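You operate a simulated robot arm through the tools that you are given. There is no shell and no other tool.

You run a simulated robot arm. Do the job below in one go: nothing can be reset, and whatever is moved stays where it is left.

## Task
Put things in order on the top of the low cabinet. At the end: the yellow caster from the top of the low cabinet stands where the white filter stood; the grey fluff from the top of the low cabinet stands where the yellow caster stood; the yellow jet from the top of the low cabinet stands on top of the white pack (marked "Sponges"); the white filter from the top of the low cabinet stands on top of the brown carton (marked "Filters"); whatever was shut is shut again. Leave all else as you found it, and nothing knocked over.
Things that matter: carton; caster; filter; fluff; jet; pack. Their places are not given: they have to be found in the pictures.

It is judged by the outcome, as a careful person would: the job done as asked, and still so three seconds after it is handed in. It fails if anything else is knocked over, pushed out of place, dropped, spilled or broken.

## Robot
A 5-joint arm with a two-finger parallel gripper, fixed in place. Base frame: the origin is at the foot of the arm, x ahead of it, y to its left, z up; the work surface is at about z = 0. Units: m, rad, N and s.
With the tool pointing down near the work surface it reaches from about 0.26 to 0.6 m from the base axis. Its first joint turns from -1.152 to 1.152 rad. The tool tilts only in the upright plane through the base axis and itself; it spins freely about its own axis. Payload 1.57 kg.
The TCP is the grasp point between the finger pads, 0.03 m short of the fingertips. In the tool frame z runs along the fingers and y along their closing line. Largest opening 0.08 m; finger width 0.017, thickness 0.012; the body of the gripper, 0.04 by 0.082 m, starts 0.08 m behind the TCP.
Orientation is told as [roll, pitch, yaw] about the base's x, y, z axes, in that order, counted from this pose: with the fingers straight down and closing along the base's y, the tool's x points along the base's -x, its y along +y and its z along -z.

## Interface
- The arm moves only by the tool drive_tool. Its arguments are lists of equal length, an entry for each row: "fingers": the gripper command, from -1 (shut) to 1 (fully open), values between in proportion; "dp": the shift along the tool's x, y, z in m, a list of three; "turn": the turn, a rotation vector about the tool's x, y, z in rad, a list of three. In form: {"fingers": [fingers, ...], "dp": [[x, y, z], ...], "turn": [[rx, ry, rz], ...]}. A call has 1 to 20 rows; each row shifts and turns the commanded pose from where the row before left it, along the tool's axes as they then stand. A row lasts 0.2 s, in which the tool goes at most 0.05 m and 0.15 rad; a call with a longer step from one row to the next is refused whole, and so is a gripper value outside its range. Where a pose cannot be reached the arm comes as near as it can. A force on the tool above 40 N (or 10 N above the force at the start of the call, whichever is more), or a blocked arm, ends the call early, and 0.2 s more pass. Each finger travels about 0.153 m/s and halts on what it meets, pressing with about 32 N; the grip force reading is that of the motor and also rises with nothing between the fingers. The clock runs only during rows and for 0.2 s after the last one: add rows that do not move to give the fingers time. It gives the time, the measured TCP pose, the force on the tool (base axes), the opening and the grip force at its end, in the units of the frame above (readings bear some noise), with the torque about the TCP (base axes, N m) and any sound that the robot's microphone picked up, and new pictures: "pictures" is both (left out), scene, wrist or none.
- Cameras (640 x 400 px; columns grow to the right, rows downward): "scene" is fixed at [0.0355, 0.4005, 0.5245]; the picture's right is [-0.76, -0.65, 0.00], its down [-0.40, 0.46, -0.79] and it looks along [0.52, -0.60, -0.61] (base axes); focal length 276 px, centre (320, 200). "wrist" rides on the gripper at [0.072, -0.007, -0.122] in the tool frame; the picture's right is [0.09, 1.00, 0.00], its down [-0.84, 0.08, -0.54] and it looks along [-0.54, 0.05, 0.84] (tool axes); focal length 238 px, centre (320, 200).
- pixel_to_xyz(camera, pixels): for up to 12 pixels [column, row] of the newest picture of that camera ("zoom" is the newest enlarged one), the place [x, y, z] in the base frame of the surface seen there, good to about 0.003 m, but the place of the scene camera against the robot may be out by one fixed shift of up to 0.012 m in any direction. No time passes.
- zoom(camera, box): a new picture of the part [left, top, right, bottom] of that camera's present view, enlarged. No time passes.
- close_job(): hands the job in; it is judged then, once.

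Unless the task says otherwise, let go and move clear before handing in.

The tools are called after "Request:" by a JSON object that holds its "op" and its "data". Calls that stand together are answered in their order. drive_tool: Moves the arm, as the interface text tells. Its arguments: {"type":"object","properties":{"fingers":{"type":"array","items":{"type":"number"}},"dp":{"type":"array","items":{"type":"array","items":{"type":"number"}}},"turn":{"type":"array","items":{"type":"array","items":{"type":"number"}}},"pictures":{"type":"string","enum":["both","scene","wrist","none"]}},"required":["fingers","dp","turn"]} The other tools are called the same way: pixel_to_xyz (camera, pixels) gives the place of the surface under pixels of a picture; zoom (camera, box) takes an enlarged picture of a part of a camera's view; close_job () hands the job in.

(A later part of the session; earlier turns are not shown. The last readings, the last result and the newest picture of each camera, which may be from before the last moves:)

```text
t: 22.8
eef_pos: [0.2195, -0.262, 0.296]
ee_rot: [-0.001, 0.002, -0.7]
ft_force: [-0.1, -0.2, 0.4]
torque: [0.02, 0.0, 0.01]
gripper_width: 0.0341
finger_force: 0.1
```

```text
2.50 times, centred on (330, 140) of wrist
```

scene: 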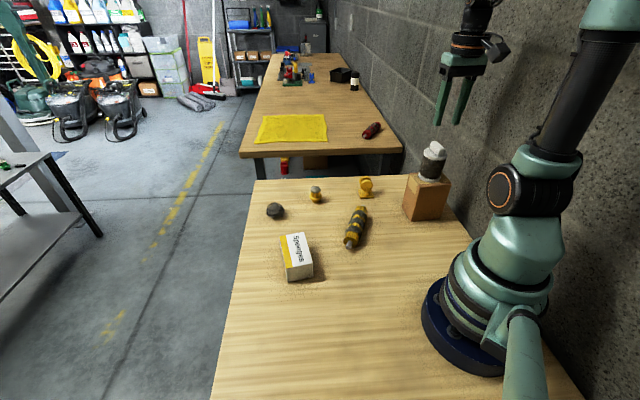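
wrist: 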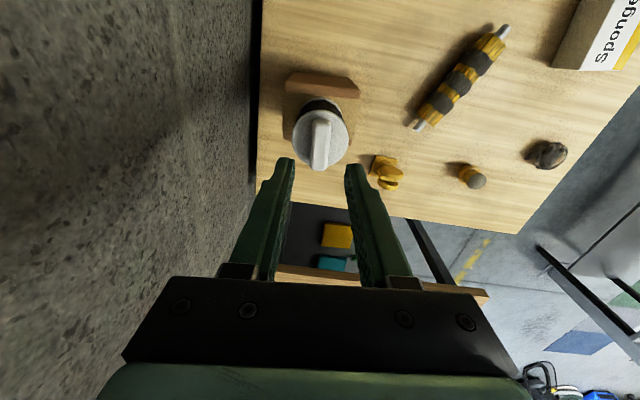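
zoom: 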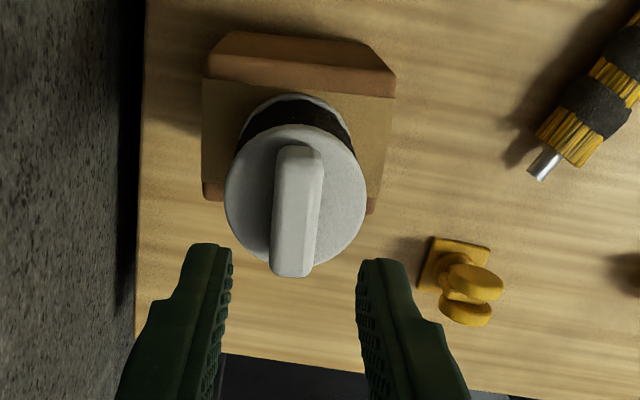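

The filter stands on the carton, centred (scene zoom 318,212). Next is the caster at about (0.38, -0.215): I move above it and turn the tool so the fingers close along its wheel axle.

Request:
{"op": "drive_tool", "data": {"fingers": [-0.15, -0.15, -0.15, -0.15, 0.2, 0.5, 1, 1, 1, 1, 1, 1, 1, 1, 1, 1], "dp": [[-0.0169, 0.0345, 0], [-0.0169, 0.0345, 0], [-0.0169, 0.0345, 0], [-0.0169, 0.0345, 0], [0, 0, 0], [0, 0, 0], [0, 0, 0], [0, 0, 0], [0, 0, 0], [0, 0, 0], [0, 0, 0], [0, 0, 0], [0, 0, 0], [0, 0, 0], [0, 0, 0], [0, 0, 0]], "turn": [[0, 0, 0], [0, 0, 0], [0, 0, 0], [0, 0, 0], [0, 0, -0.138], [0, 0, -0.138], [0, 0, -0.138], [0, 0, -0.138], [0, 0, -0.138], [0, 0, -0.138], [0, 0, -0.138], [0, 0, -0.138], [0, 0, -0.138], [0, 0, -0.138], [0, 0, -0.138], [0, 0, 0]]}}

Request:
{"op": "zoom", "data": {"camera": "wrist", "box": [250, 40, 410, 160]}}

```text
t: 26.2
eef_pos: [0.3607, -0.1986, 0.296]
ee_rot: [0.001, -0.001, 0.821]
ft_force: [0.3, 0.2, 0.3]
torque: [0.01, 0.0, -0.02]
gripper_width: 0.0797
finger_force: 0.1
```

scene: 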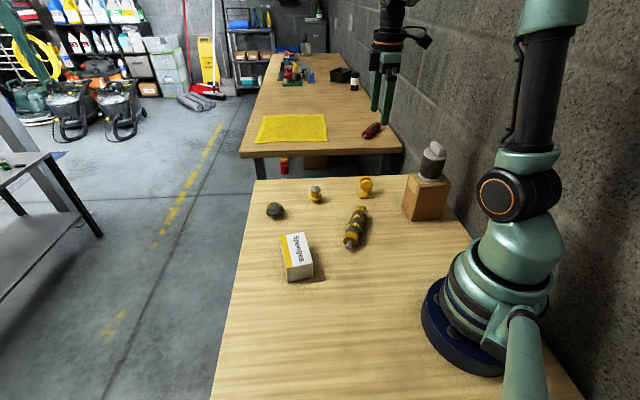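
wrist: 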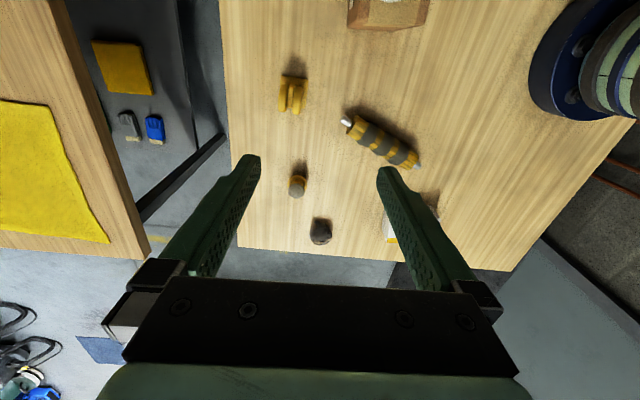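

```text
3.33 times, centred on (330, 100) of wrist
```

zoom: 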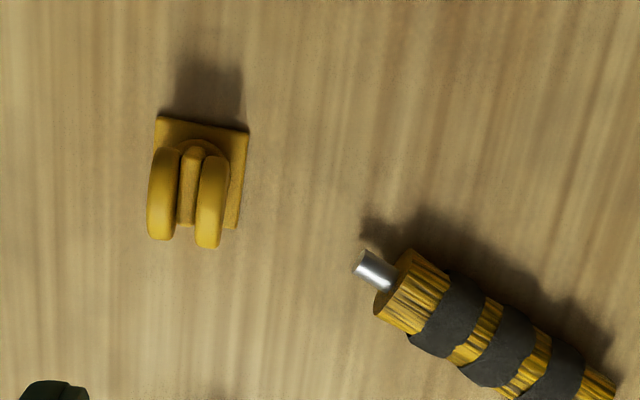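

The caster (wrist 280–306, 75–115) shows two wheels whose axle is about 5° off the closing line. I read its points before lining up.

Request:
{"op": "pixel_to_xyz", "data": {"camera": "zoom", "pixels": [[163, 200], [163, 230], [210, 205], [210, 238], [187, 195], [160, 160], [238, 150], [235, 215], [165, 125], [240, 140], [150, 190], [226, 200]]}}

```text
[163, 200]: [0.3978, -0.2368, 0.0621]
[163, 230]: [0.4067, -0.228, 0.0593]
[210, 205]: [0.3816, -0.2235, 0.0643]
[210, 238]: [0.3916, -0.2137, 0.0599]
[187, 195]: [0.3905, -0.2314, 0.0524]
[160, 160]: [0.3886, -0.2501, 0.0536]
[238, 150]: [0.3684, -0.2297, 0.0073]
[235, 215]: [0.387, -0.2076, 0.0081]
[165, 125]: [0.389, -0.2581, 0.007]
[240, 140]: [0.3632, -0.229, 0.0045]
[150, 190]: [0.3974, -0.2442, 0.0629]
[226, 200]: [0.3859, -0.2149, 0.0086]
```

The caster is centred near (0.390, -0.2305), wheel tops at z 0.064, about 0.033 m across the wheels, axle azimuth about 2.30 rad. I move over it, turn -0.09 rad in yaw, and descend halfway to check.

Request:
{"op": "drive_tool", "data": {"fingers": [1, 1, 1, 1, 1, 1, 1], "dp": [[0.0034, -0.0432, 0], [0, 0, 0], [0, 0, 0.04], [0, 0, 0.04], [0, 0, 0.04], [0, 0, 0.02], [0, 0, 0]], "turn": [[0, 0, 0], [0, 0, 0.092], [0, 0, 0], [0, 0, 0], [0, 0, 0], [0, 0, 0], [0, 0, 0]]}}

Request:
{"op": "zoom", "data": {"camera": "wrist", "box": [240, 80, 400, 200]}}

```text
t: 27.8
eef_pos: [0.3892, -0.2309, 0.1564]
ee_rot: [-0.001, 0.0, 0.726]
ft_force: [-0.3, 0.5, 0.4]
torque: [0.0, 0.0, 0.01]
gripper_width: 0.0802
finger_force: 0.0
```

scene: 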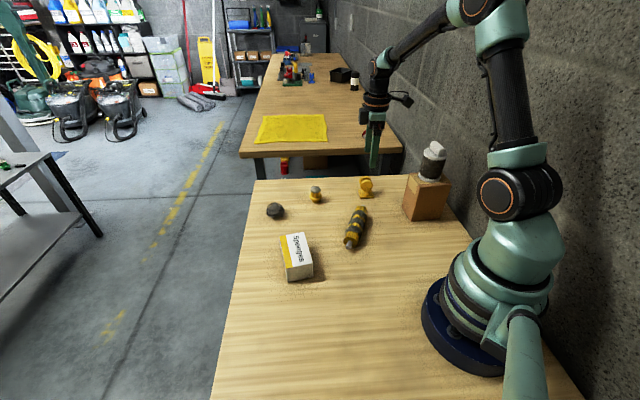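
wrist: 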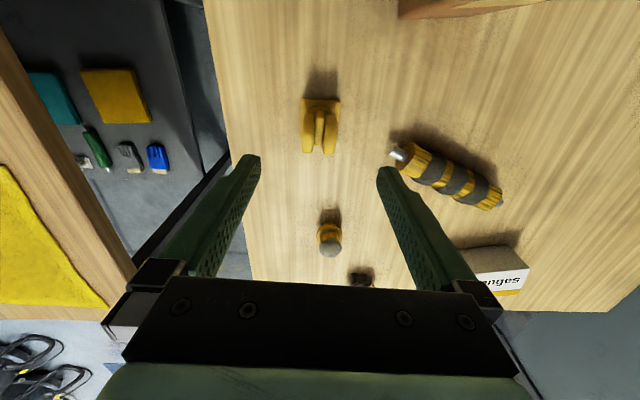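

```text
3.33 times, centred on (320, 140) of wrist
```

zoom: 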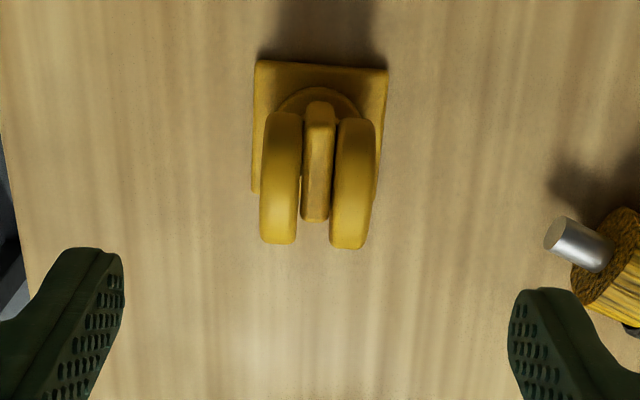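

The wheels are aligned with the closing line (zoom 260–375, centred on column 320). I check the fore-aft centre before going down.

Request:
{"op": "pixel_to_xyz", "data": {"camera": "zoom", "pixels": [[282, 160], [282, 200], [282, 235], [352, 165], [350, 205], [348, 240], [317, 110], [317, 200], [258, 70], [385, 76], [256, 185], [376, 190]]}}

```text
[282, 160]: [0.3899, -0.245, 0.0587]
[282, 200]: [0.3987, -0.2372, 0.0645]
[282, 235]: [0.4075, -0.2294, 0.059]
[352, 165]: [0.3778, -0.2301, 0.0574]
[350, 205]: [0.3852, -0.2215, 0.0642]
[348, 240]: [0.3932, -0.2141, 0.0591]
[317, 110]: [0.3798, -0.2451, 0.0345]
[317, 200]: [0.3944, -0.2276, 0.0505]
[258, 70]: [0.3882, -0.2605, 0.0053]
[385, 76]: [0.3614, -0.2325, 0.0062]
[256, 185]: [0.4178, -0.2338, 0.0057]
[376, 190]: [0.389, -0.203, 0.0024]
```

The wheels' centre is (0.392, -0.2294) and the plate's centre (0.389, -0.232). I shift 3 mm forward, go down to TCP z 0.048 and close on the wheels.

Request:
{"op": "drive_tool", "data": {"fingers": [1, 1, 1, 1, 1, 1, -1, -1, -1, -1], "dp": [[-0.003, 0, 0.02], [0, 0, 0.03], [0, 0, 0.03], [0, 0, 0.018], [0, 0, 0.01], [0, 0, 0], [0, 0, 0], [0, 0, 0], [0, 0, 0], [0, 0, 0]], "turn": [[0, 0, 0], [0, 0, 0], [0, 0, 0], [0, 0, 0], [0, 0, 0], [0, 0, 0], [0, 0, 0], [0, 0, 0], [0, 0, 0], [0, 0, 0]]}}

Request:
{"op": "zoom", "data": {"camera": "wrist", "box": [240, 100, 400, 220]}}

```text
t: 30.0
eef_pos: [0.3907, -0.2296, 0.0477]
ee_rot: [0.001, -0.002, 0.726]
ft_force: [-0.4, -0.4, -0.8]
torque: [-0.01, 0.0, 0.01]
gripper_width: 0.0316
finger_force: 31.4
```

scene: 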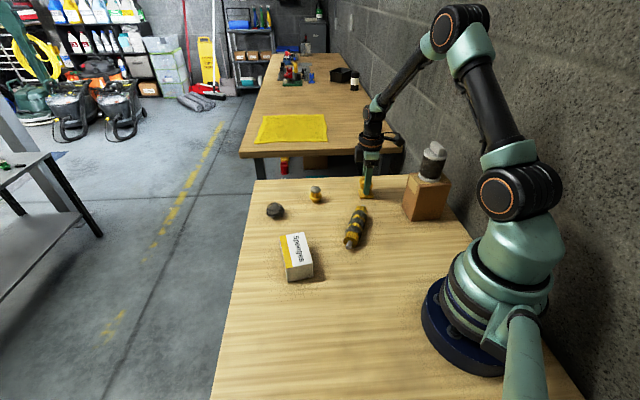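
wrist: 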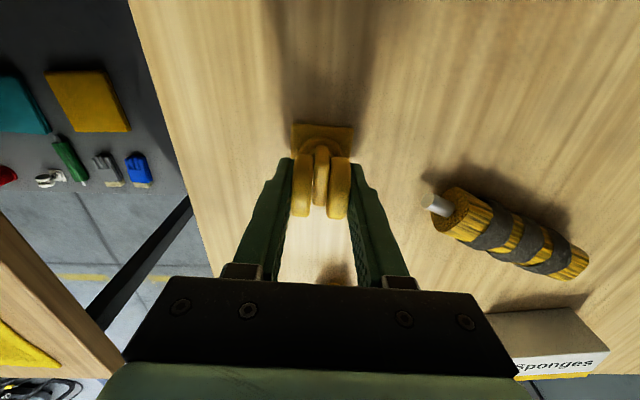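

```text
3.33 times, centred on (320, 160) of wrist
```

zoom: 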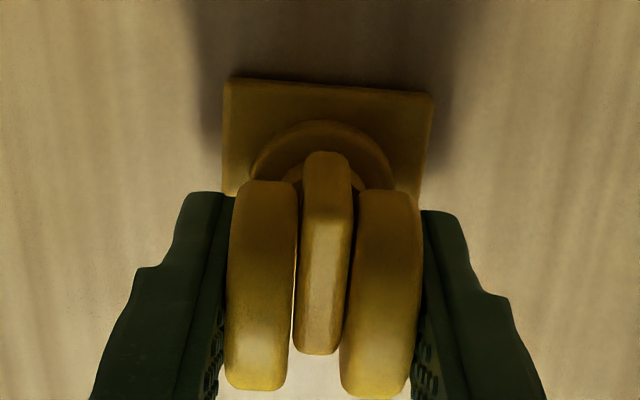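

The caster is gripped at 0.0316 opening. I lift it a little to check that it doesn't slip.

Request:
{"op": "drive_tool", "data": {"fingers": [-1, -1, -1, -1, -1], "dp": [[0, 0, -0.01], [0, 0, -0.02], [0, 0, -0.02], [0, 0, -0.02], [0, 0, 0]], "turn": [[0, 0, 0], [0, 0, 0], [0, 0, 0], [0, 0, 0], [0, 0, 0]]}}

Request:
{"op": "zoom", "data": {"camera": "wrist", "box": [240, 100, 400, 220]}}

Request:
{"op": "pixel_to_xyz", "data": {"camera": "zoom", "pixels": [[260, 300], [380, 310], [260, 370], [230, 90], [425, 105], [320, 260]]}}

```text
t: 31.2
eef_pos: [0.3936, -0.2296, 0.12]
ee_rot: [0.002, 0.0, 0.726]
ft_force: [0.5, 0.8, -1.8]
torque: [0.02, 0.01, 0.01]
gripper_width: 0.0314
finger_force: 32.0
```

scene: 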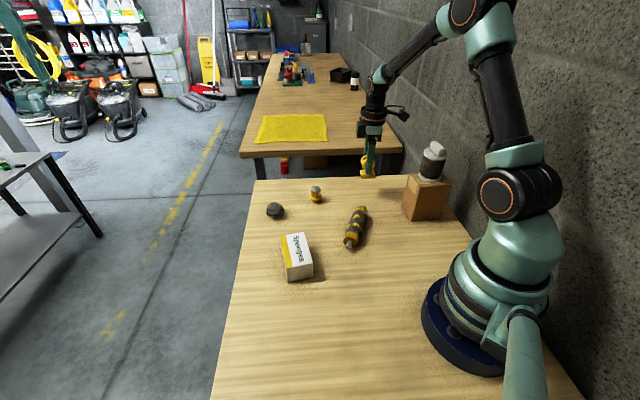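
wrist: 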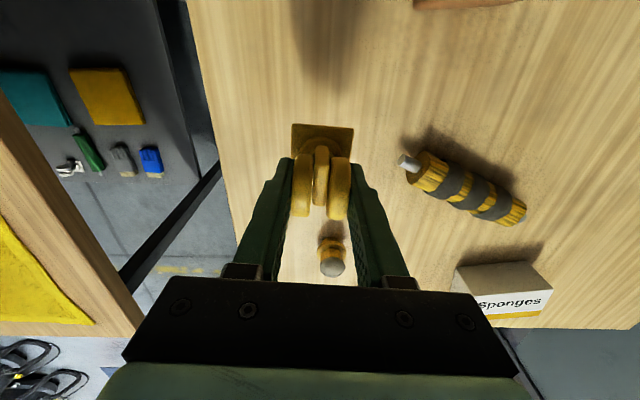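

```text
3.33 times, centred on (320, 160) of wrist
```

zoom: 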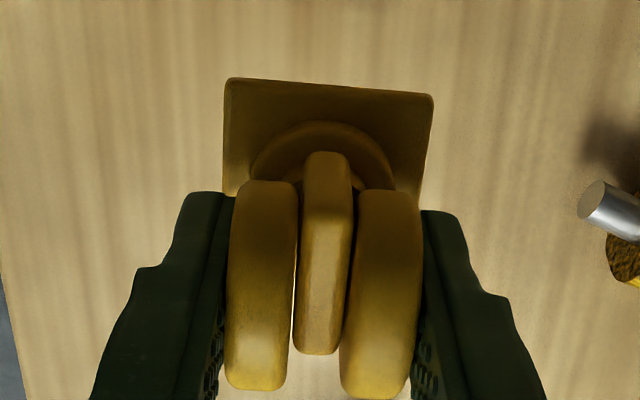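

```text
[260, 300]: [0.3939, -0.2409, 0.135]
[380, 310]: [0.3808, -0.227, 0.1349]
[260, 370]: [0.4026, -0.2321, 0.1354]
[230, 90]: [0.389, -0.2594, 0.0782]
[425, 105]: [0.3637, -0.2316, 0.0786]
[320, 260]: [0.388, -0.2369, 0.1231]
```

The caster is held firmly with its plate 0.048 below the TCP. I lift to about z 0.28 and carry it around to above the filter's old place at (0.259, 0.2605).

Request:
{"op": "drive_tool", "data": {"fingers": [-1, -1, -1, -1, -1, -1, -1, -1, -1, -1, -1, -1, -1, -1, -1, -1, -1, -1], "dp": [[0, 0, -0.03], [0, 0, -0.04], [0, 0, -0.04], [0, 0, -0.04], [-0.0316, 0.0332, 0], [-0.0316, 0.0332, 0], [-0.0316, 0.0332, 0], [-0.0316, 0.0332, 0], [-0.0316, 0.0332, 0], [-0.0102, 0.0412, 0], [-0.0102, 0.0412, 0], [-0.0102, 0.0412, 0], [-0.0102, 0.0412, 0], [-0.0102, 0.0412, 0], [-0.0102, 0.0412, 0], [-0.0102, 0.0412, 0], [0, 0, 0], [0, 0, 0]], "turn": [[0, 0, 0], [0, 0, 0], [0, 0, 0], [0, 0, 0], [0, 0, 0], [0, 0, 0], [0, 0, 0], [0, 0, 0], [0, 0, 0], [0, 0, 0], [0, 0, 0], [0, 0, 0], [0, 0, 0], [0, 0, 0], [0, 0, 0], [0, 0, 0], [0, 0, 0], [0, 0, 0]]}}

```text
t: 35.0
eef_pos: [0.2622, 0.2642, 0.266]
ee_rot: [-0.001, -0.002, 0.725]
ft_force: [0.2, -0.3, -1.4]
torque: [-0.02, -0.01, -0.03]
gripper_width: 0.0315
finger_force: 31.9
```

scene: 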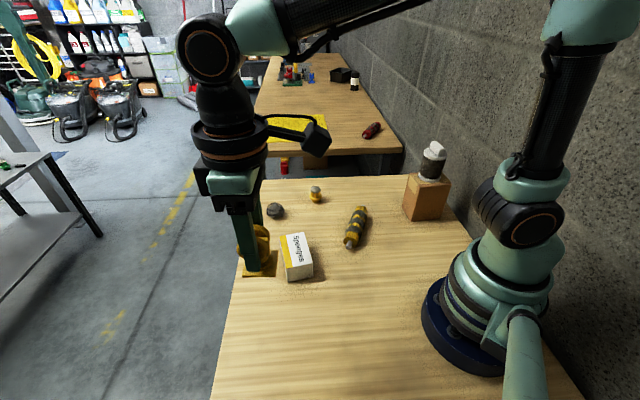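
wrist: 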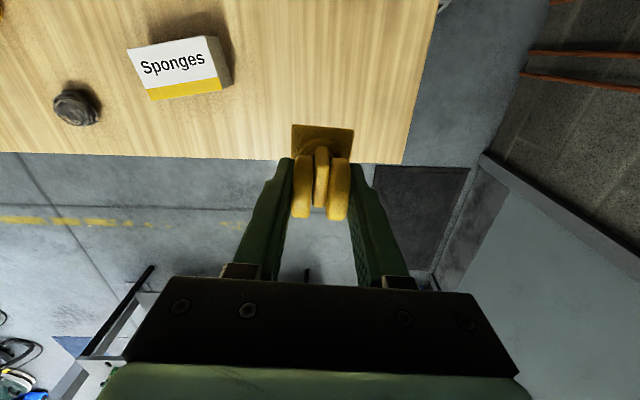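

The caster is over the spot at TCP (0.262, 0.264). I lower it to just above the table.

Request:
{"op": "drive_tool", "data": {"fingers": [-1, -1, -1, -1, -1, -1, -1, -1], "dp": [[0, -0.0005, 0.04], [0, 0, 0.04], [0, 0, 0.04], [0, 0, 0.04], [0, 0, 0.03], [0, 0, 0.014], [0, 0, 0.008], [0, 0, 0]], "turn": [[0, 0, 0], [0, 0, 0], [0, 0, 0], [0, 0, 0], [0, 0, 0], [0, 0, 0], [0, 0, 0], [0, 0, 0]]}}

Request:
{"op": "zoom", "data": {"camera": "wrist", "box": [240, 100, 400, 220]}}

Request:
{"op": "pixel_to_xyz", "data": {"camera": "zoom", "pixels": [[235, 95], [420, 108], [230, 180], [425, 180], [150, 60], [500, 60]]}}

```text
t: 36.8
eef_pos: [0.2613, 0.2622, 0.0557]
ee_rot: [0.001, -0.001, 0.726]
ft_force: [0.4, -0.3, -1.5]
torque: [0.05, -0.04, 0.06]
gripper_width: 0.0313
finger_force: 31.7
```

scene: 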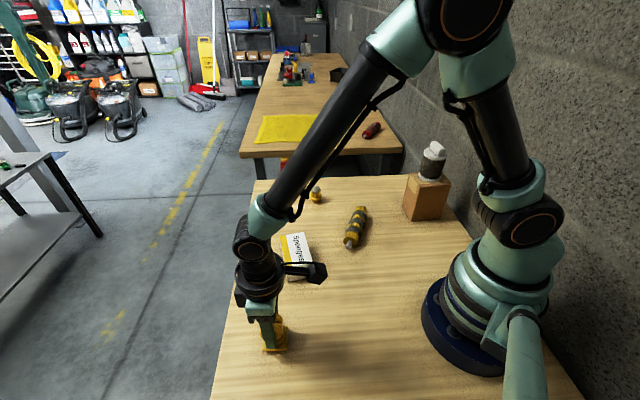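
wrist: 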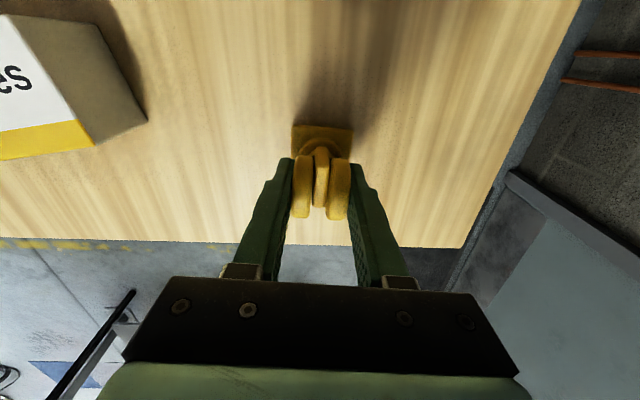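

```text
3.33 times, centred on (320, 160) of wrist
```

zoom: 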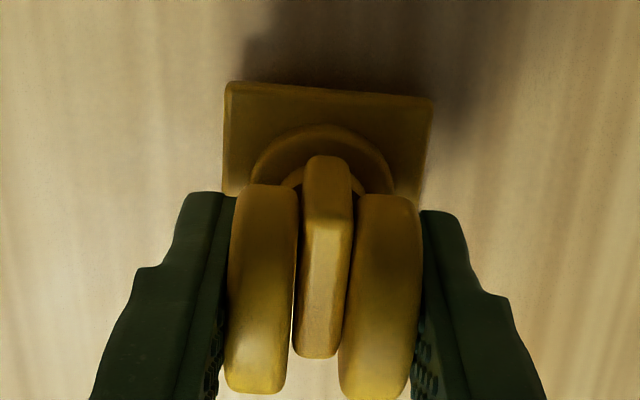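

```text
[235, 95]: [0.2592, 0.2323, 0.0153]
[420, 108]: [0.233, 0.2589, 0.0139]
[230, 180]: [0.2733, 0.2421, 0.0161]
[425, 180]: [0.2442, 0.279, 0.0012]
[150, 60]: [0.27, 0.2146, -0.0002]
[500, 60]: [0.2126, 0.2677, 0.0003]
```

The plate is about 7–8 mm above the table. I lower the last bit slowly and watch for contact.

Request:
{"op": "drive_tool", "data": {"fingers": [-1, -1, -1, -1], "dp": [[0, 0, 0.004], [0, 0, 0.002], [0, 0, 0.0012], [0, 0, 0]], "turn": [[0, 0, 0], [0, 0, 0], [0, 0, 0], [0, 0, 0]], "pictures": "wrist"}}

Request:
{"op": "pixel_to_xyz", "data": {"camera": "wrist", "pixels": [[296, 130], [349, 133], [310, 130], [335, 130]]}}

```text
t: 37.8
eef_pos: [0.2614, 0.2638, 0.0482]
ee_rot: [0.0, -0.001, 0.726]
ft_force: [-0.3, 0.2, -0.4]
torque: [0.02, -0.01, 0.01]
gripper_width: 0.0313
finger_force: 31.9
```

wrist: 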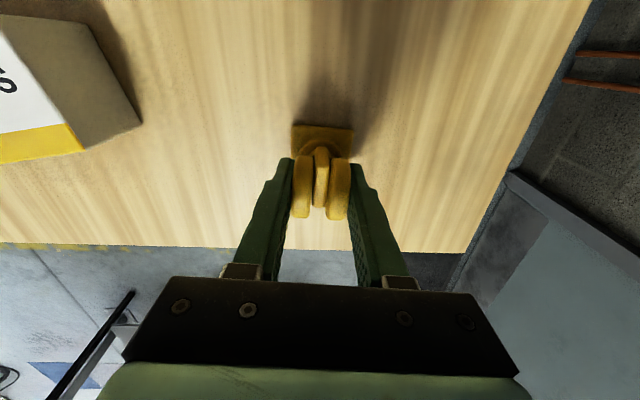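

```text
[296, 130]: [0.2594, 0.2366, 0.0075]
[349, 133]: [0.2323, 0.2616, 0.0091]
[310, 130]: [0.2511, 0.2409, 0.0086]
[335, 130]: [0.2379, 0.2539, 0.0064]
```

The weight reading has dropped (-1.5 to -0.4 N), so the plate is touching. I lower 1 mm more, open the fingers, and rise clear.

Request:
{"op": "drive_tool", "data": {"fingers": [-1, 0, 0.6, 0.6, 0.6, 0.6, 0.6, 0.6, 0.6], "dp": [[0, 0, 0.001], [0, 0, 0], [0, 0, 0], [0, 0, 0], [0, 0, -0.02], [0, 0, -0.04], [0, 0, -0.04], [0, 0, -0.04], [0, 0, -0.04]], "turn": [[0, 0, 0], [0, 0, 0], [0, 0, 0], [0, 0, 0], [0, 0, 0], [0, 0, 0], [0, 0, 0], [0, 0, 0], [0, 0, 0]]}}

Request:
{"op": "zoom", "data": {"camera": "wrist", "box": [260, 60, 380, 150]}}

Request:
{"op": "zoom", "data": {"camera": "scene", "box": [220, 290, 340, 370]}}

```text
t: 39.8
eef_pos: [0.2595, 0.2613, 0.2299]
ee_rot: [0.001, -0.002, 0.727]
ft_force: [-0.5, -0.3, 0.2]
torque: [0.01, 0.04, 0.01]
gripper_width: 0.0638
finger_force: 0.1
```

scene: 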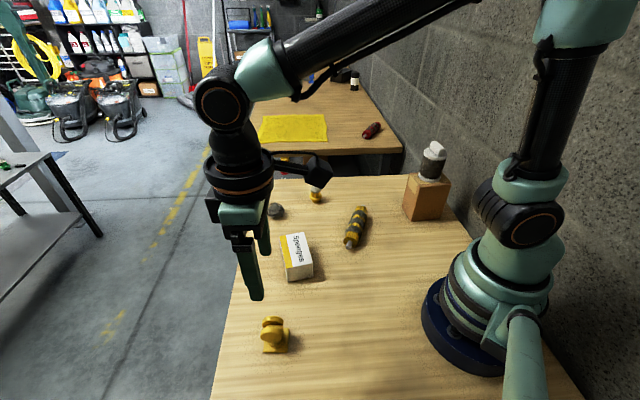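
wrist: 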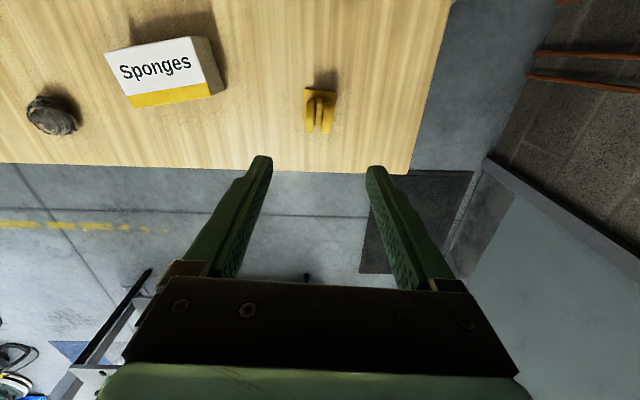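

```text
4.44 times, centred on (320, 105) of wrist
```

zoom: 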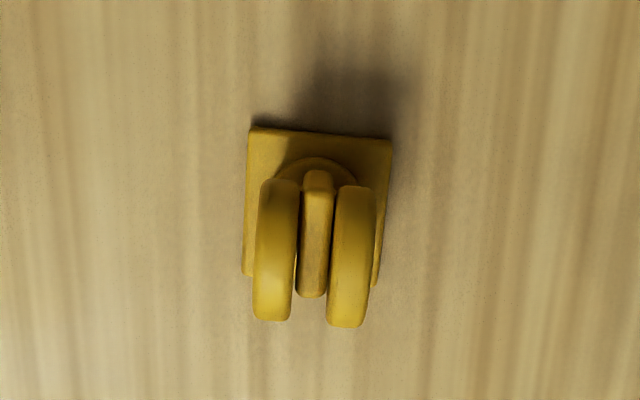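

```text
5.00 times, centred on (280, 330) of scene
```

zoom: 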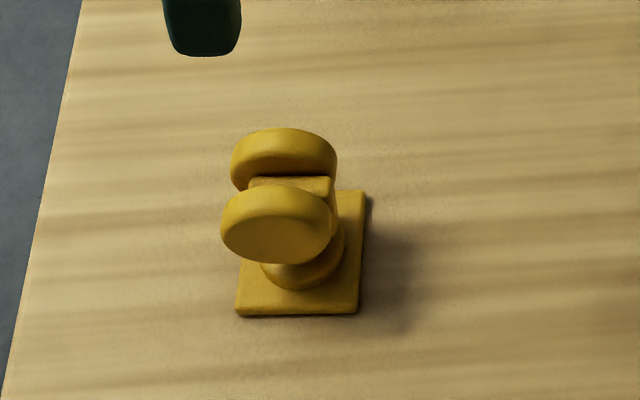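

The caster stands free and upright. I check its plate position and the fluff's position in the new pictures.

Request:
{"op": "pixel_to_xyz", "data": {"camera": "wrist", "pixels": [[306, 90], [335, 93], [304, 119], [333, 122], [50, 115], [40, 112], [65, 120], [50, 103], [52, 132], [160, 70], [190, 60], [130, 80]]}}

Request:
{"op": "pixel_to_xyz", "data": {"camera": "scene", "pixels": [[264, 351], [287, 351], [290, 329], [276, 346], [276, 207], [276, 215]]}}

Request:
{"op": "zoom", "data": {"camera": "wrist", "box": [0, 60, 160, 160]}}

```text
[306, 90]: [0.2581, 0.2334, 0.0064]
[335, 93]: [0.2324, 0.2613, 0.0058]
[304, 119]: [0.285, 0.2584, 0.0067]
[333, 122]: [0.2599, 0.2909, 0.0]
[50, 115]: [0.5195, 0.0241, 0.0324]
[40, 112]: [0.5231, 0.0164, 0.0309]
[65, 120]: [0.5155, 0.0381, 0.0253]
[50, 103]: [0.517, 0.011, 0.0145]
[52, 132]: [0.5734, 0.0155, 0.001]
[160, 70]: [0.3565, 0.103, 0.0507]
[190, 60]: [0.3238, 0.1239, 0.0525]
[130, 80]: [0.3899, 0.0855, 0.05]
```

```text
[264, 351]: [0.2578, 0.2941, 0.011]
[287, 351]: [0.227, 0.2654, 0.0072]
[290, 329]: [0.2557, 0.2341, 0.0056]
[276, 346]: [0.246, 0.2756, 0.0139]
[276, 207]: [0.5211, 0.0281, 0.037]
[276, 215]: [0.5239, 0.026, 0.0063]
```

```text
4.00 times, centred on (80, 110) of wrist
```

zoom: 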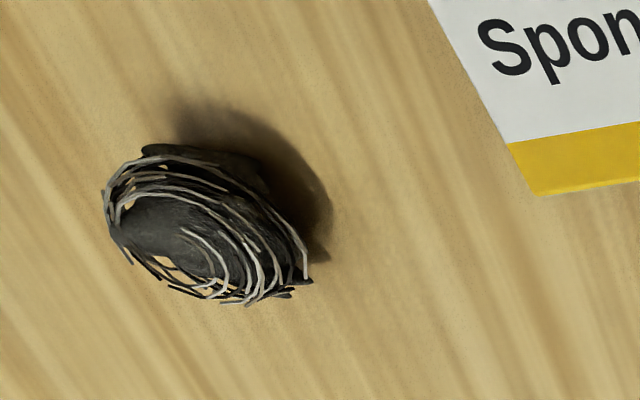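

The caster's plate centre reads (0.259, 0.2605), matching the filter's old spot. Next is the fluff near (0.519, 0.022): I turn the tool back to yaw 0 and move above it to look.

Request:
{"op": "drive_tool", "data": {"fingers": [0.6, 0.6, 0.6, 0.6, 1, 1, 1, 1, 1, 1, 1, 1, 1, 1], "dp": [[0, 0, -0.02], [0, 0, 0], [0, 0, 0], [0, 0, 0], [0, 0, 0], [-0.0301, -0.0302, 0], [-0.0301, -0.0302, 0], [-0.0301, -0.0302, 0], [-0.0301, -0.0302, 0], [-0.0301, -0.0302, 0], [-0.0301, -0.0302, 0], [-0.0301, -0.0302, 0], [-0.0301, -0.0302, 0], [0, 0, 0.02]], "turn": [[0, 0, 0.1454], [0, 0, 0.1454], [0, 0, 0.1454], [0, 0, 0.1454], [0, 0, 0.1454], [0, 0, 0], [0, 0, 0], [0, 0, 0], [0, 0, 0], [0, 0, 0], [0, 0, 0], [0, 0, 0], [0, 0, 0], [0, 0, 0]]}}

Request:
{"op": "zoom", "data": {"camera": "wrist", "box": [240, 50, 400, 170]}}

```text
t: 42.8
eef_pos: [0.502, 0.0207, 0.2286]
ee_rot: [0.001, -0.001, 0.0]
ft_force: [0.3, -0.2, 0.2]
torque: [-0.01, 0.01, 0.04]
gripper_width: 0.08
finger_force: 0.1
```

scene: 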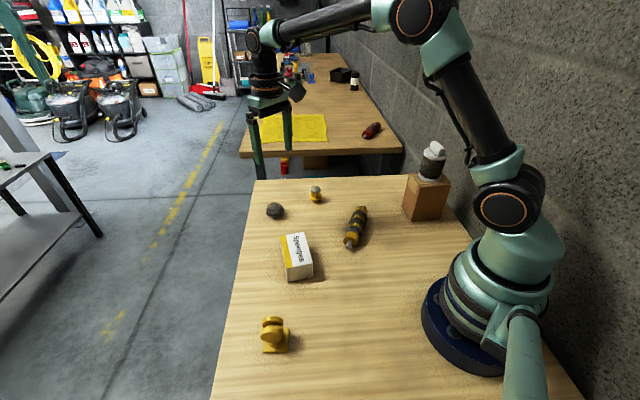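
wrist: 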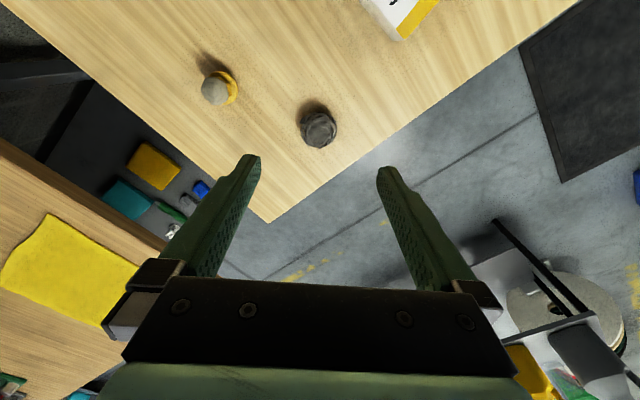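

```text
3.33 times, centred on (320, 110) of wrist
```

zoom: 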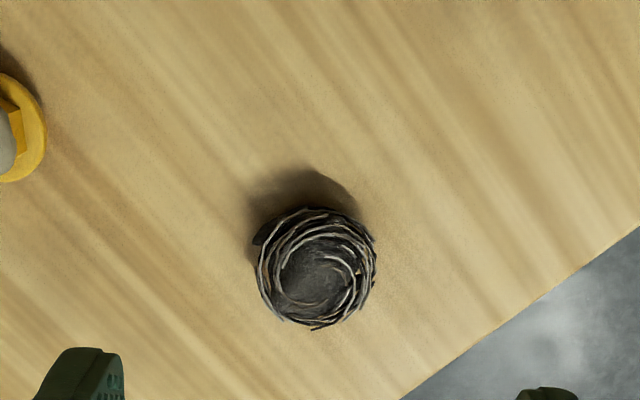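

The fluff is a round bundle (zoom 252–376, 207–330). I read its outline and top.

Request:
{"op": "pixel_to_xyz", "data": {"camera": "zoom", "pixels": [[316, 270], [300, 250], [335, 290], [262, 265], [372, 265], [318, 212], [318, 326], [275, 310], [360, 305], [257, 238], [200, 250], [430, 250]]}}

```text
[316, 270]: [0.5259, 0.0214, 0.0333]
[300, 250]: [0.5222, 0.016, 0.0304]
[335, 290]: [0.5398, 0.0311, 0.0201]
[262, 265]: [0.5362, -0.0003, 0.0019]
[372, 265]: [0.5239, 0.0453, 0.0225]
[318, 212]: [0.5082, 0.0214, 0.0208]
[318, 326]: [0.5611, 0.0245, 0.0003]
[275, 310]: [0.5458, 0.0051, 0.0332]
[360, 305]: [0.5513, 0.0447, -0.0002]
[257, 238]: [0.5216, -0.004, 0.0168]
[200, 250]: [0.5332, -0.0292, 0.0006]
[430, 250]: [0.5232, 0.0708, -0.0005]
```

The fluff's centre is about (0.528, 0.0205), roughly 0.045–0.05 wide and 0.035 high. I shift over it and descend partway for a closer look.

Request:
{"op": "drive_tool", "data": {"fingers": [1, 1, 1, 1, 1, 1], "dp": [[-0.026, 0, 0], [0, 0, 0.04], [0, 0, 0.04], [0, 0, 0.03], [0, 0, 0.015], [0, 0, 0]], "turn": [[0, 0, 0], [0, 0, 0], [0, 0, 0], [0, 0, 0], [0, 0, 0], [0, 0, 0]]}}

Request:
{"op": "zoom", "data": {"camera": "wrist", "box": [240, 80, 400, 200]}}

Request:
{"op": "pixel_to_xyz", "data": {"camera": "zoom", "pixels": [[320, 200], [320, 120], [320, 270], [240, 190], [400, 190], [300, 160], [340, 230], [280, 200], [360, 200]]}}

```text
t: 44.2
eef_pos: [0.5296, 0.0212, 0.1034]
ee_rot: [0.0, 0.001, 0.0]
ft_force: [0.6, 0.2, 0.4]
torque: [0.02, -0.03, -0.03]
gripper_width: 0.08
finger_force: 0.2
```

scene: 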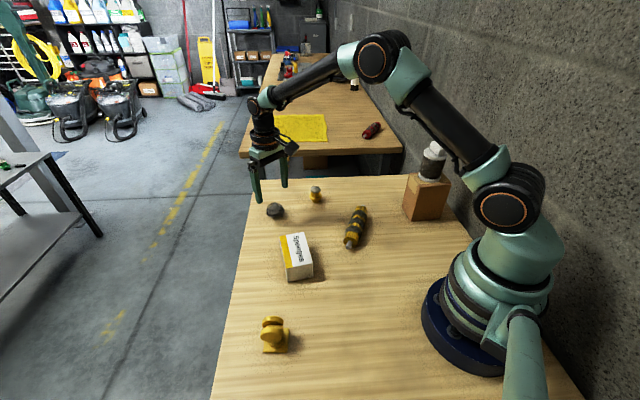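
wrist: 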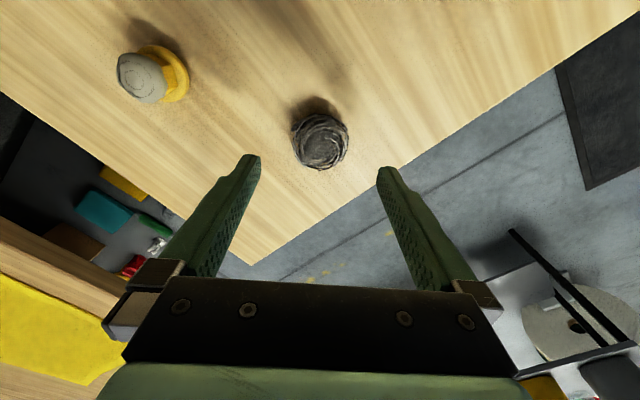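

```text
3.33 times, centred on (320, 140) of wrist
```

zoom: 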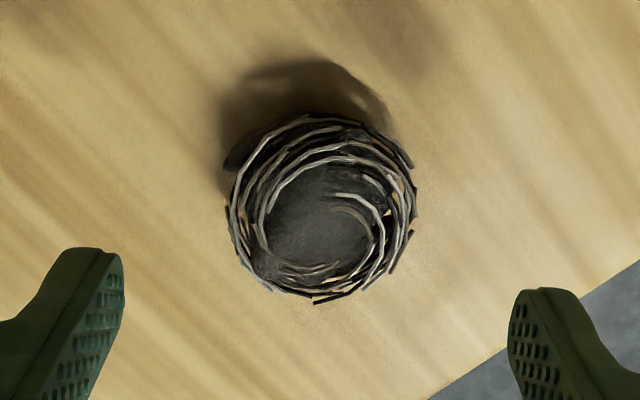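

```text
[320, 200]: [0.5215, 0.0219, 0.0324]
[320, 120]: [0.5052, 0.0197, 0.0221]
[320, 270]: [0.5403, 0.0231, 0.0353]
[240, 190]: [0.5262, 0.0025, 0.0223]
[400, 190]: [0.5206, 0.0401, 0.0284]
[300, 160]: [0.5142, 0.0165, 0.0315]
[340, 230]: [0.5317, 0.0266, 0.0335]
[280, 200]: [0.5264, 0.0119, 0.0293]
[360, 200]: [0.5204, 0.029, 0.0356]
```

The fluff is centred at about (0.526, 0.0215), about 0.044 across, between the fingers. I adjust 3 mm, go down to TCP z 0.035 and close gradually.

Request:
{"op": "drive_tool", "data": {"fingers": [1, 1, 1, 1, 1, 0.3, 0.1, 0.1], "dp": [[0.003, 0, 0.02], [0, 0, 0.025], [0, 0, 0.015], [0, 0, 0.008], [0, 0, 0], [0, 0, 0], [0, 0, 0], [0, 0, 0]], "turn": [[0, 0, 0], [0, 0, 0], [0, 0, 0], [0, 0, 0], [0, 0, 0], [0, 0, 0], [0, 0, 0], [0, 0, 0]]}}

Request:
{"op": "zoom", "data": {"camera": "wrist", "box": [240, 100, 400, 220]}}

```text
t: 46.0
eef_pos: [0.527, 0.0192, 0.0349]
ee_rot: [0.0, 0.0, 0.001]
ft_force: [-0.3, 0.3, 0.6]
torque: [-0.03, 0.0, -0.02]
gripper_width: 0.0548
finger_force: 32.1
```

scene: 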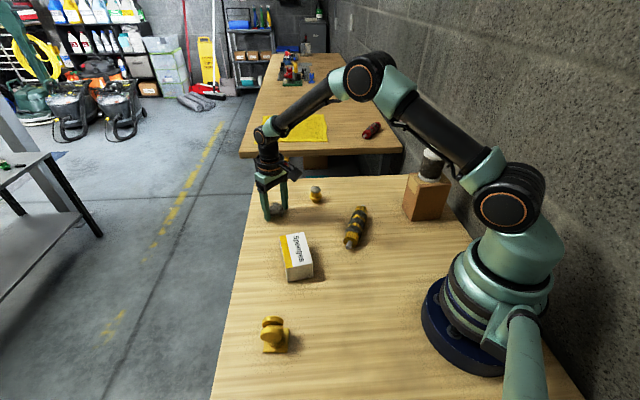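
wrist: 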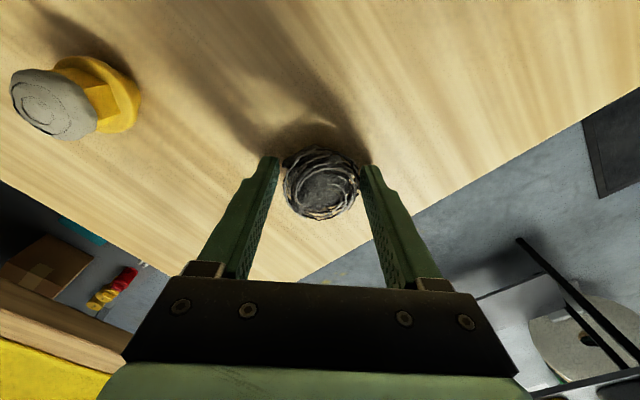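

```text
3.33 times, centred on (320, 160) of wrist
```

zoom: 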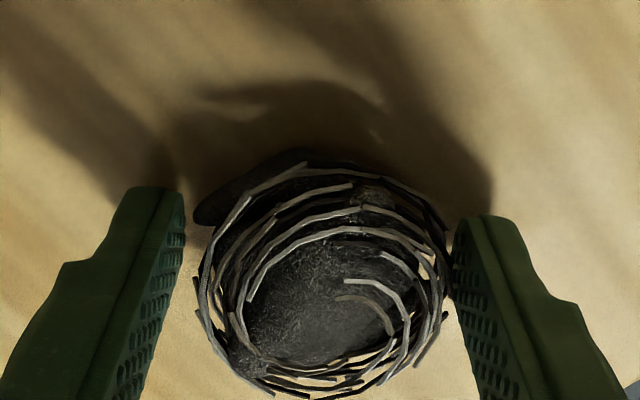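

The fingers stopped at 0.0548 with 32 N while commanded narrower, so they have the fluff (its lower flap at zoom 195,215 is wider than the wires). I hold the grip and lift a little to test.

Request:
{"op": "drive_tool", "data": {"fingers": [-0.5, -1, -1, -1, -1, -1], "dp": [[0, 0, 0], [0, 0, 0], [0, 0, -0.01], [0, 0, -0.02], [0, 0, -0.02], [0, 0, 0]], "turn": [[0, 0, 0], [0, 0, 0], [0, 0, 0], [0, 0, 0], [0, 0, 0], [0, 0, 0]]}}

Request:
{"op": "zoom", "data": {"camera": "wrist", "box": [240, 100, 400, 220]}}

Request:
{"op": "zoom", "data": {"camera": "scene", "box": [230, 160, 330, 230]}}

```text
t: 47.4
eef_pos: [0.5245, 0.0213, 0.0856]
ee_rot: [0.001, -0.002, -0.002]
ft_force: [0.5, 0.2, 0.1]
torque: [0.0, -0.03, 0.01]
gripper_width: 0.0422
finger_force: 32.3
```

scene: 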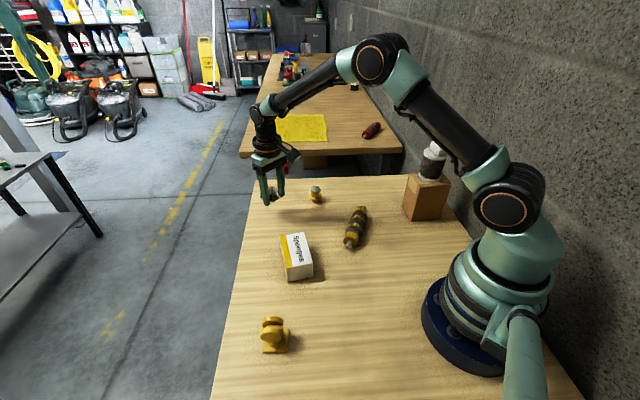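
wrist: 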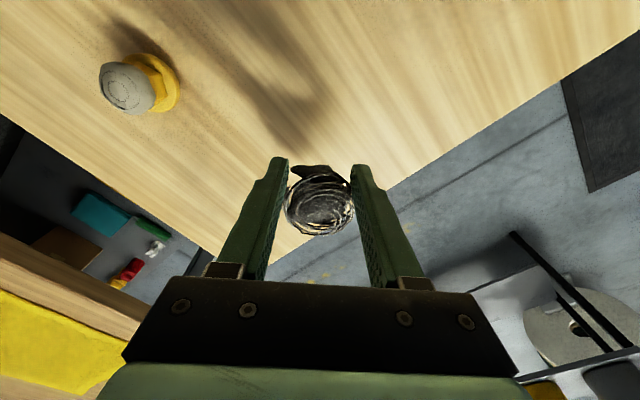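

```text
3.33 times, centred on (320, 160) of wrist
```

zoom: 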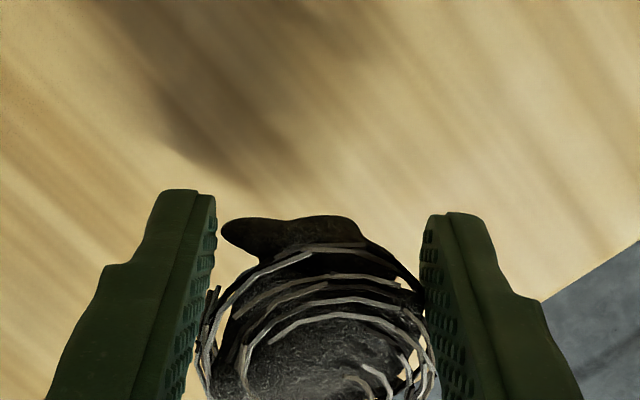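

```text
5.71 times, centred on (280, 195) of scene
```

zoom: 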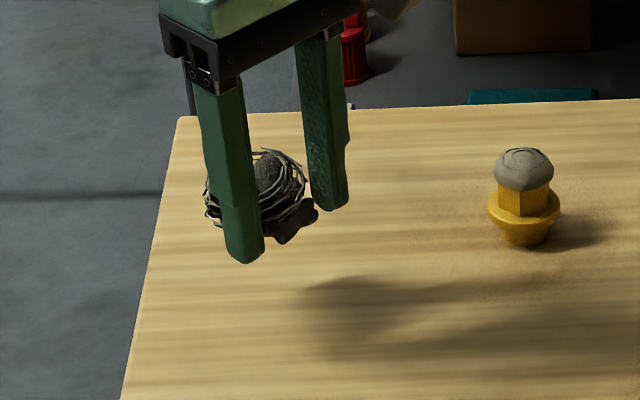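

The opening changed to 0.042 during lifting: the fluff has rotated in the grip, its dark underside now showing (zoom 290,235). I measure how it hangs.

Request:
{"op": "pixel_to_xyz", "data": {"camera": "wrist", "pixels": [[316, 168], [300, 170], [320, 185], [320, 200], [320, 215], [320, 228], [300, 200], [340, 200], [290, 190], [345, 190]]}}

Request:
{"op": "zoom", "data": {"camera": "wrist", "box": [260, 140, 380, 260]}}

Request:
{"op": "zoom", "data": {"camera": "scene", "box": [250, 175, 300, 215]}}

```text
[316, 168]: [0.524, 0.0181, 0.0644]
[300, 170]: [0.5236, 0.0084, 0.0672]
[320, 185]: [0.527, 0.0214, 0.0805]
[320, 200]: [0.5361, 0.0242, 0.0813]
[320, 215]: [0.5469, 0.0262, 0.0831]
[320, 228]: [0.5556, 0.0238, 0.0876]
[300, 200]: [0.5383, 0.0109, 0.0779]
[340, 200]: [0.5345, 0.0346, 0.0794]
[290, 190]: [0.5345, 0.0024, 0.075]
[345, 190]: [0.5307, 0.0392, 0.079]
```

```text
3.33 times, centred on (320, 200) of wrist
```

zoom: 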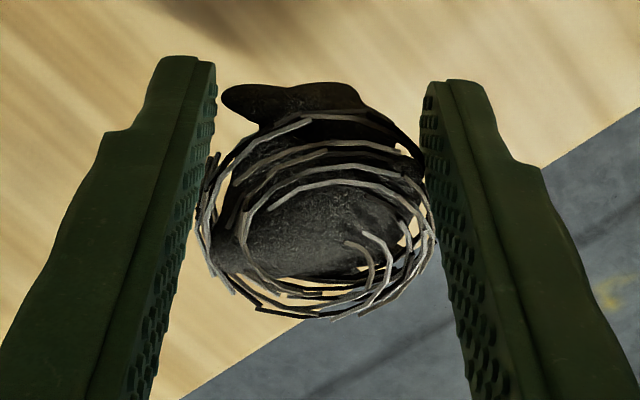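

```text
10.00 times, centred on (275, 195) of scene
```

zoom: 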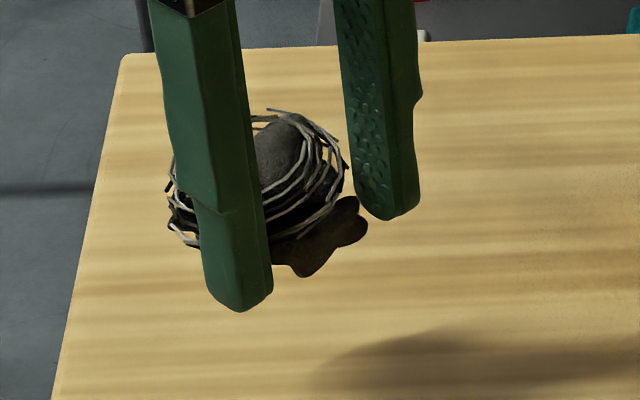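

The fluff has tilted about 30° away from the base, pivoting about the finger line. I lower it straight back so that its underside meets the table and settles, then I'll release and regrip it better.

Request:
{"op": "drive_tool", "data": {"fingers": [-1, -1, -1, -1, -1], "dp": [[0, 0, 0.015], [0, 0, 0.015], [0, 0, 0.008], [0, 0, 0.004], [0, 0, 0]], "turn": [[0, 0, 0], [0, 0, 0], [0, 0, 0], [0, 0, 0], [0, 0, 0]]}}

Request:
{"op": "zoom", "data": {"camera": "wrist", "box": [260, 140, 380, 260]}}

Request:
{"op": "zoom", "data": {"camera": "scene", "box": [250, 185, 300, 225]}}

```text
t: 48.6
eef_pos: [0.5245, 0.0212, 0.0421]
ee_rot: [0.0, -0.001, 0.0]
ft_force: [0.0, 0.1, 0.3]
torque: [0.0, 0.02, -0.01]
gripper_width: 0.0423
finger_force: 32.0
```

scene: 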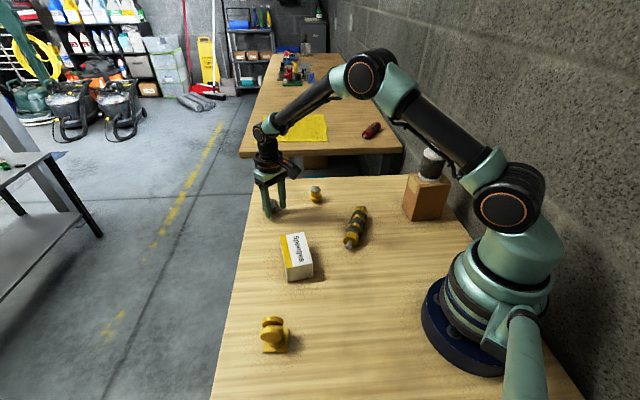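
wrist: 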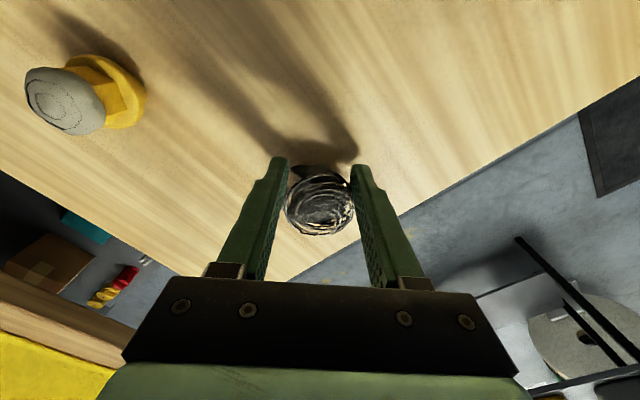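

```text
3.33 times, centred on (320, 200) of wrist
```

zoom: 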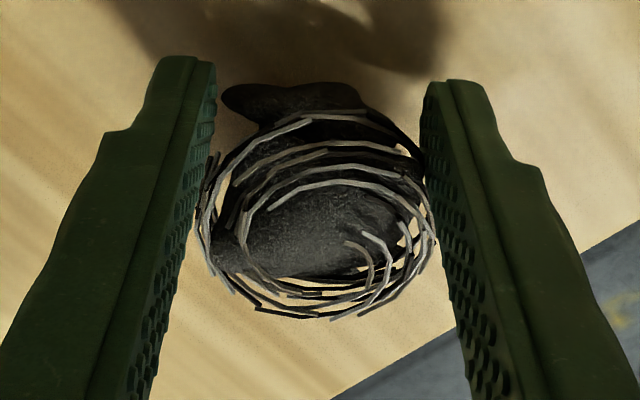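

```text
10.00 times, centred on (275, 205) of scene
```

zoom: 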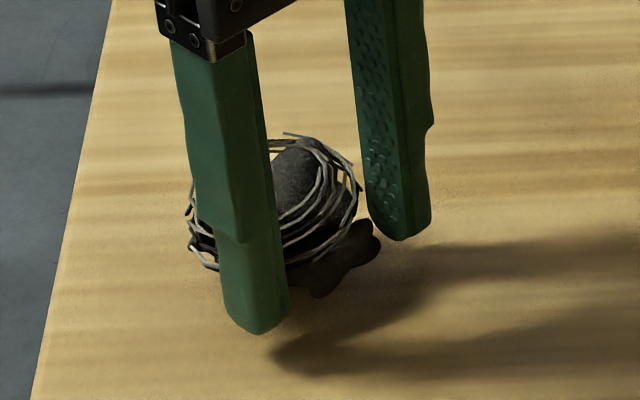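

No contact yet at TCP z 0.042 (tips at 0.012). I continue down in 2 mm steps.

Request:
{"op": "drive_tool", "data": {"fingers": [-1, -1, -1, -1], "dp": [[0, 0, 0.003], [0, 0, 0.002], [0, 0, 0.002], [0, 0, 0]], "turn": [[0, 0, 0], [0, 0, 0], [0, 0, 0], [0, 0, 0]], "pictures": "both"}}

Request:
{"op": "zoom", "data": {"camera": "scene", "box": [250, 185, 300, 225]}}

Request:
{"op": "zoom", "data": {"camera": "wrist", "box": [260, 140, 380, 260]}}

```text
t: 49.6
eef_pos: [0.5272, 0.0196, 0.0352]
ee_rot: [0.0, 0.001, -0.001]
ft_force: [0.9, 0.0, -0.3]
torque: [0.0, 0.02, 0.0]
gripper_width: 0.0422
finger_force: 31.9
```

scene: 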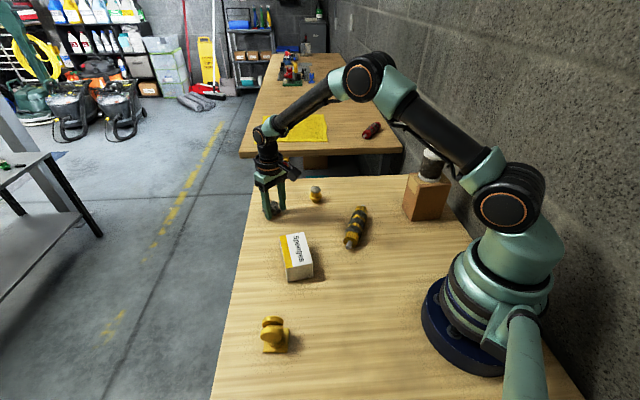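
wrist: 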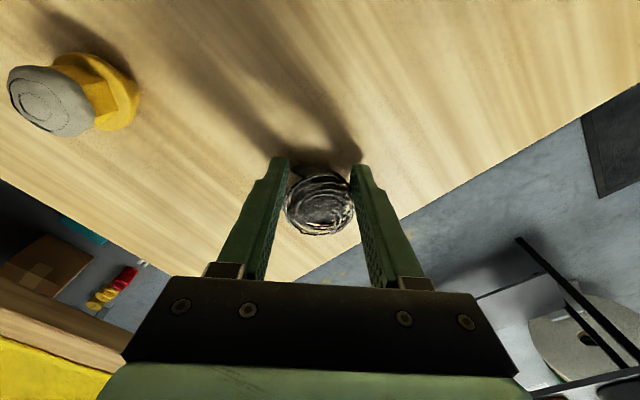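

```text
10.00 times, centred on (275, 205) of scene
```

zoom: 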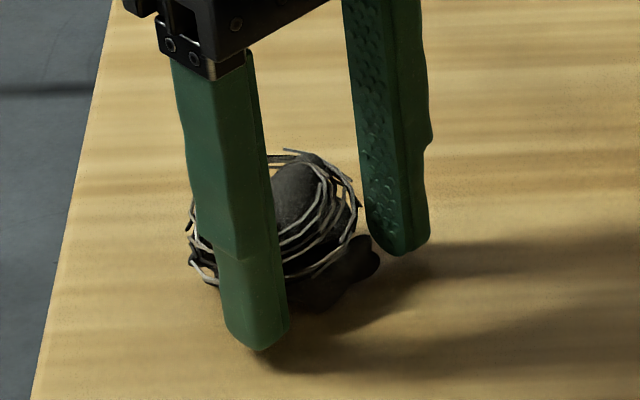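

```text
3.33 times, centred on (320, 200) of wrist
```

zoom: 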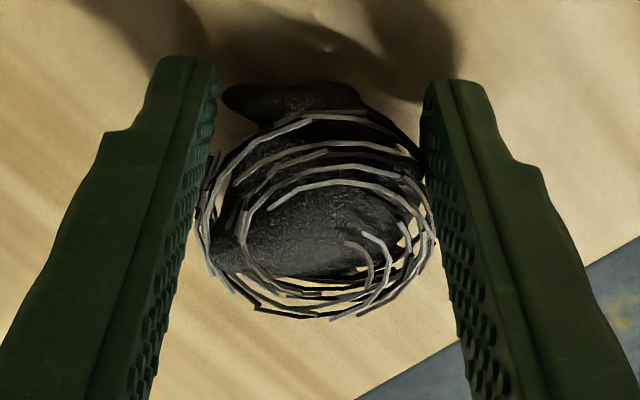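

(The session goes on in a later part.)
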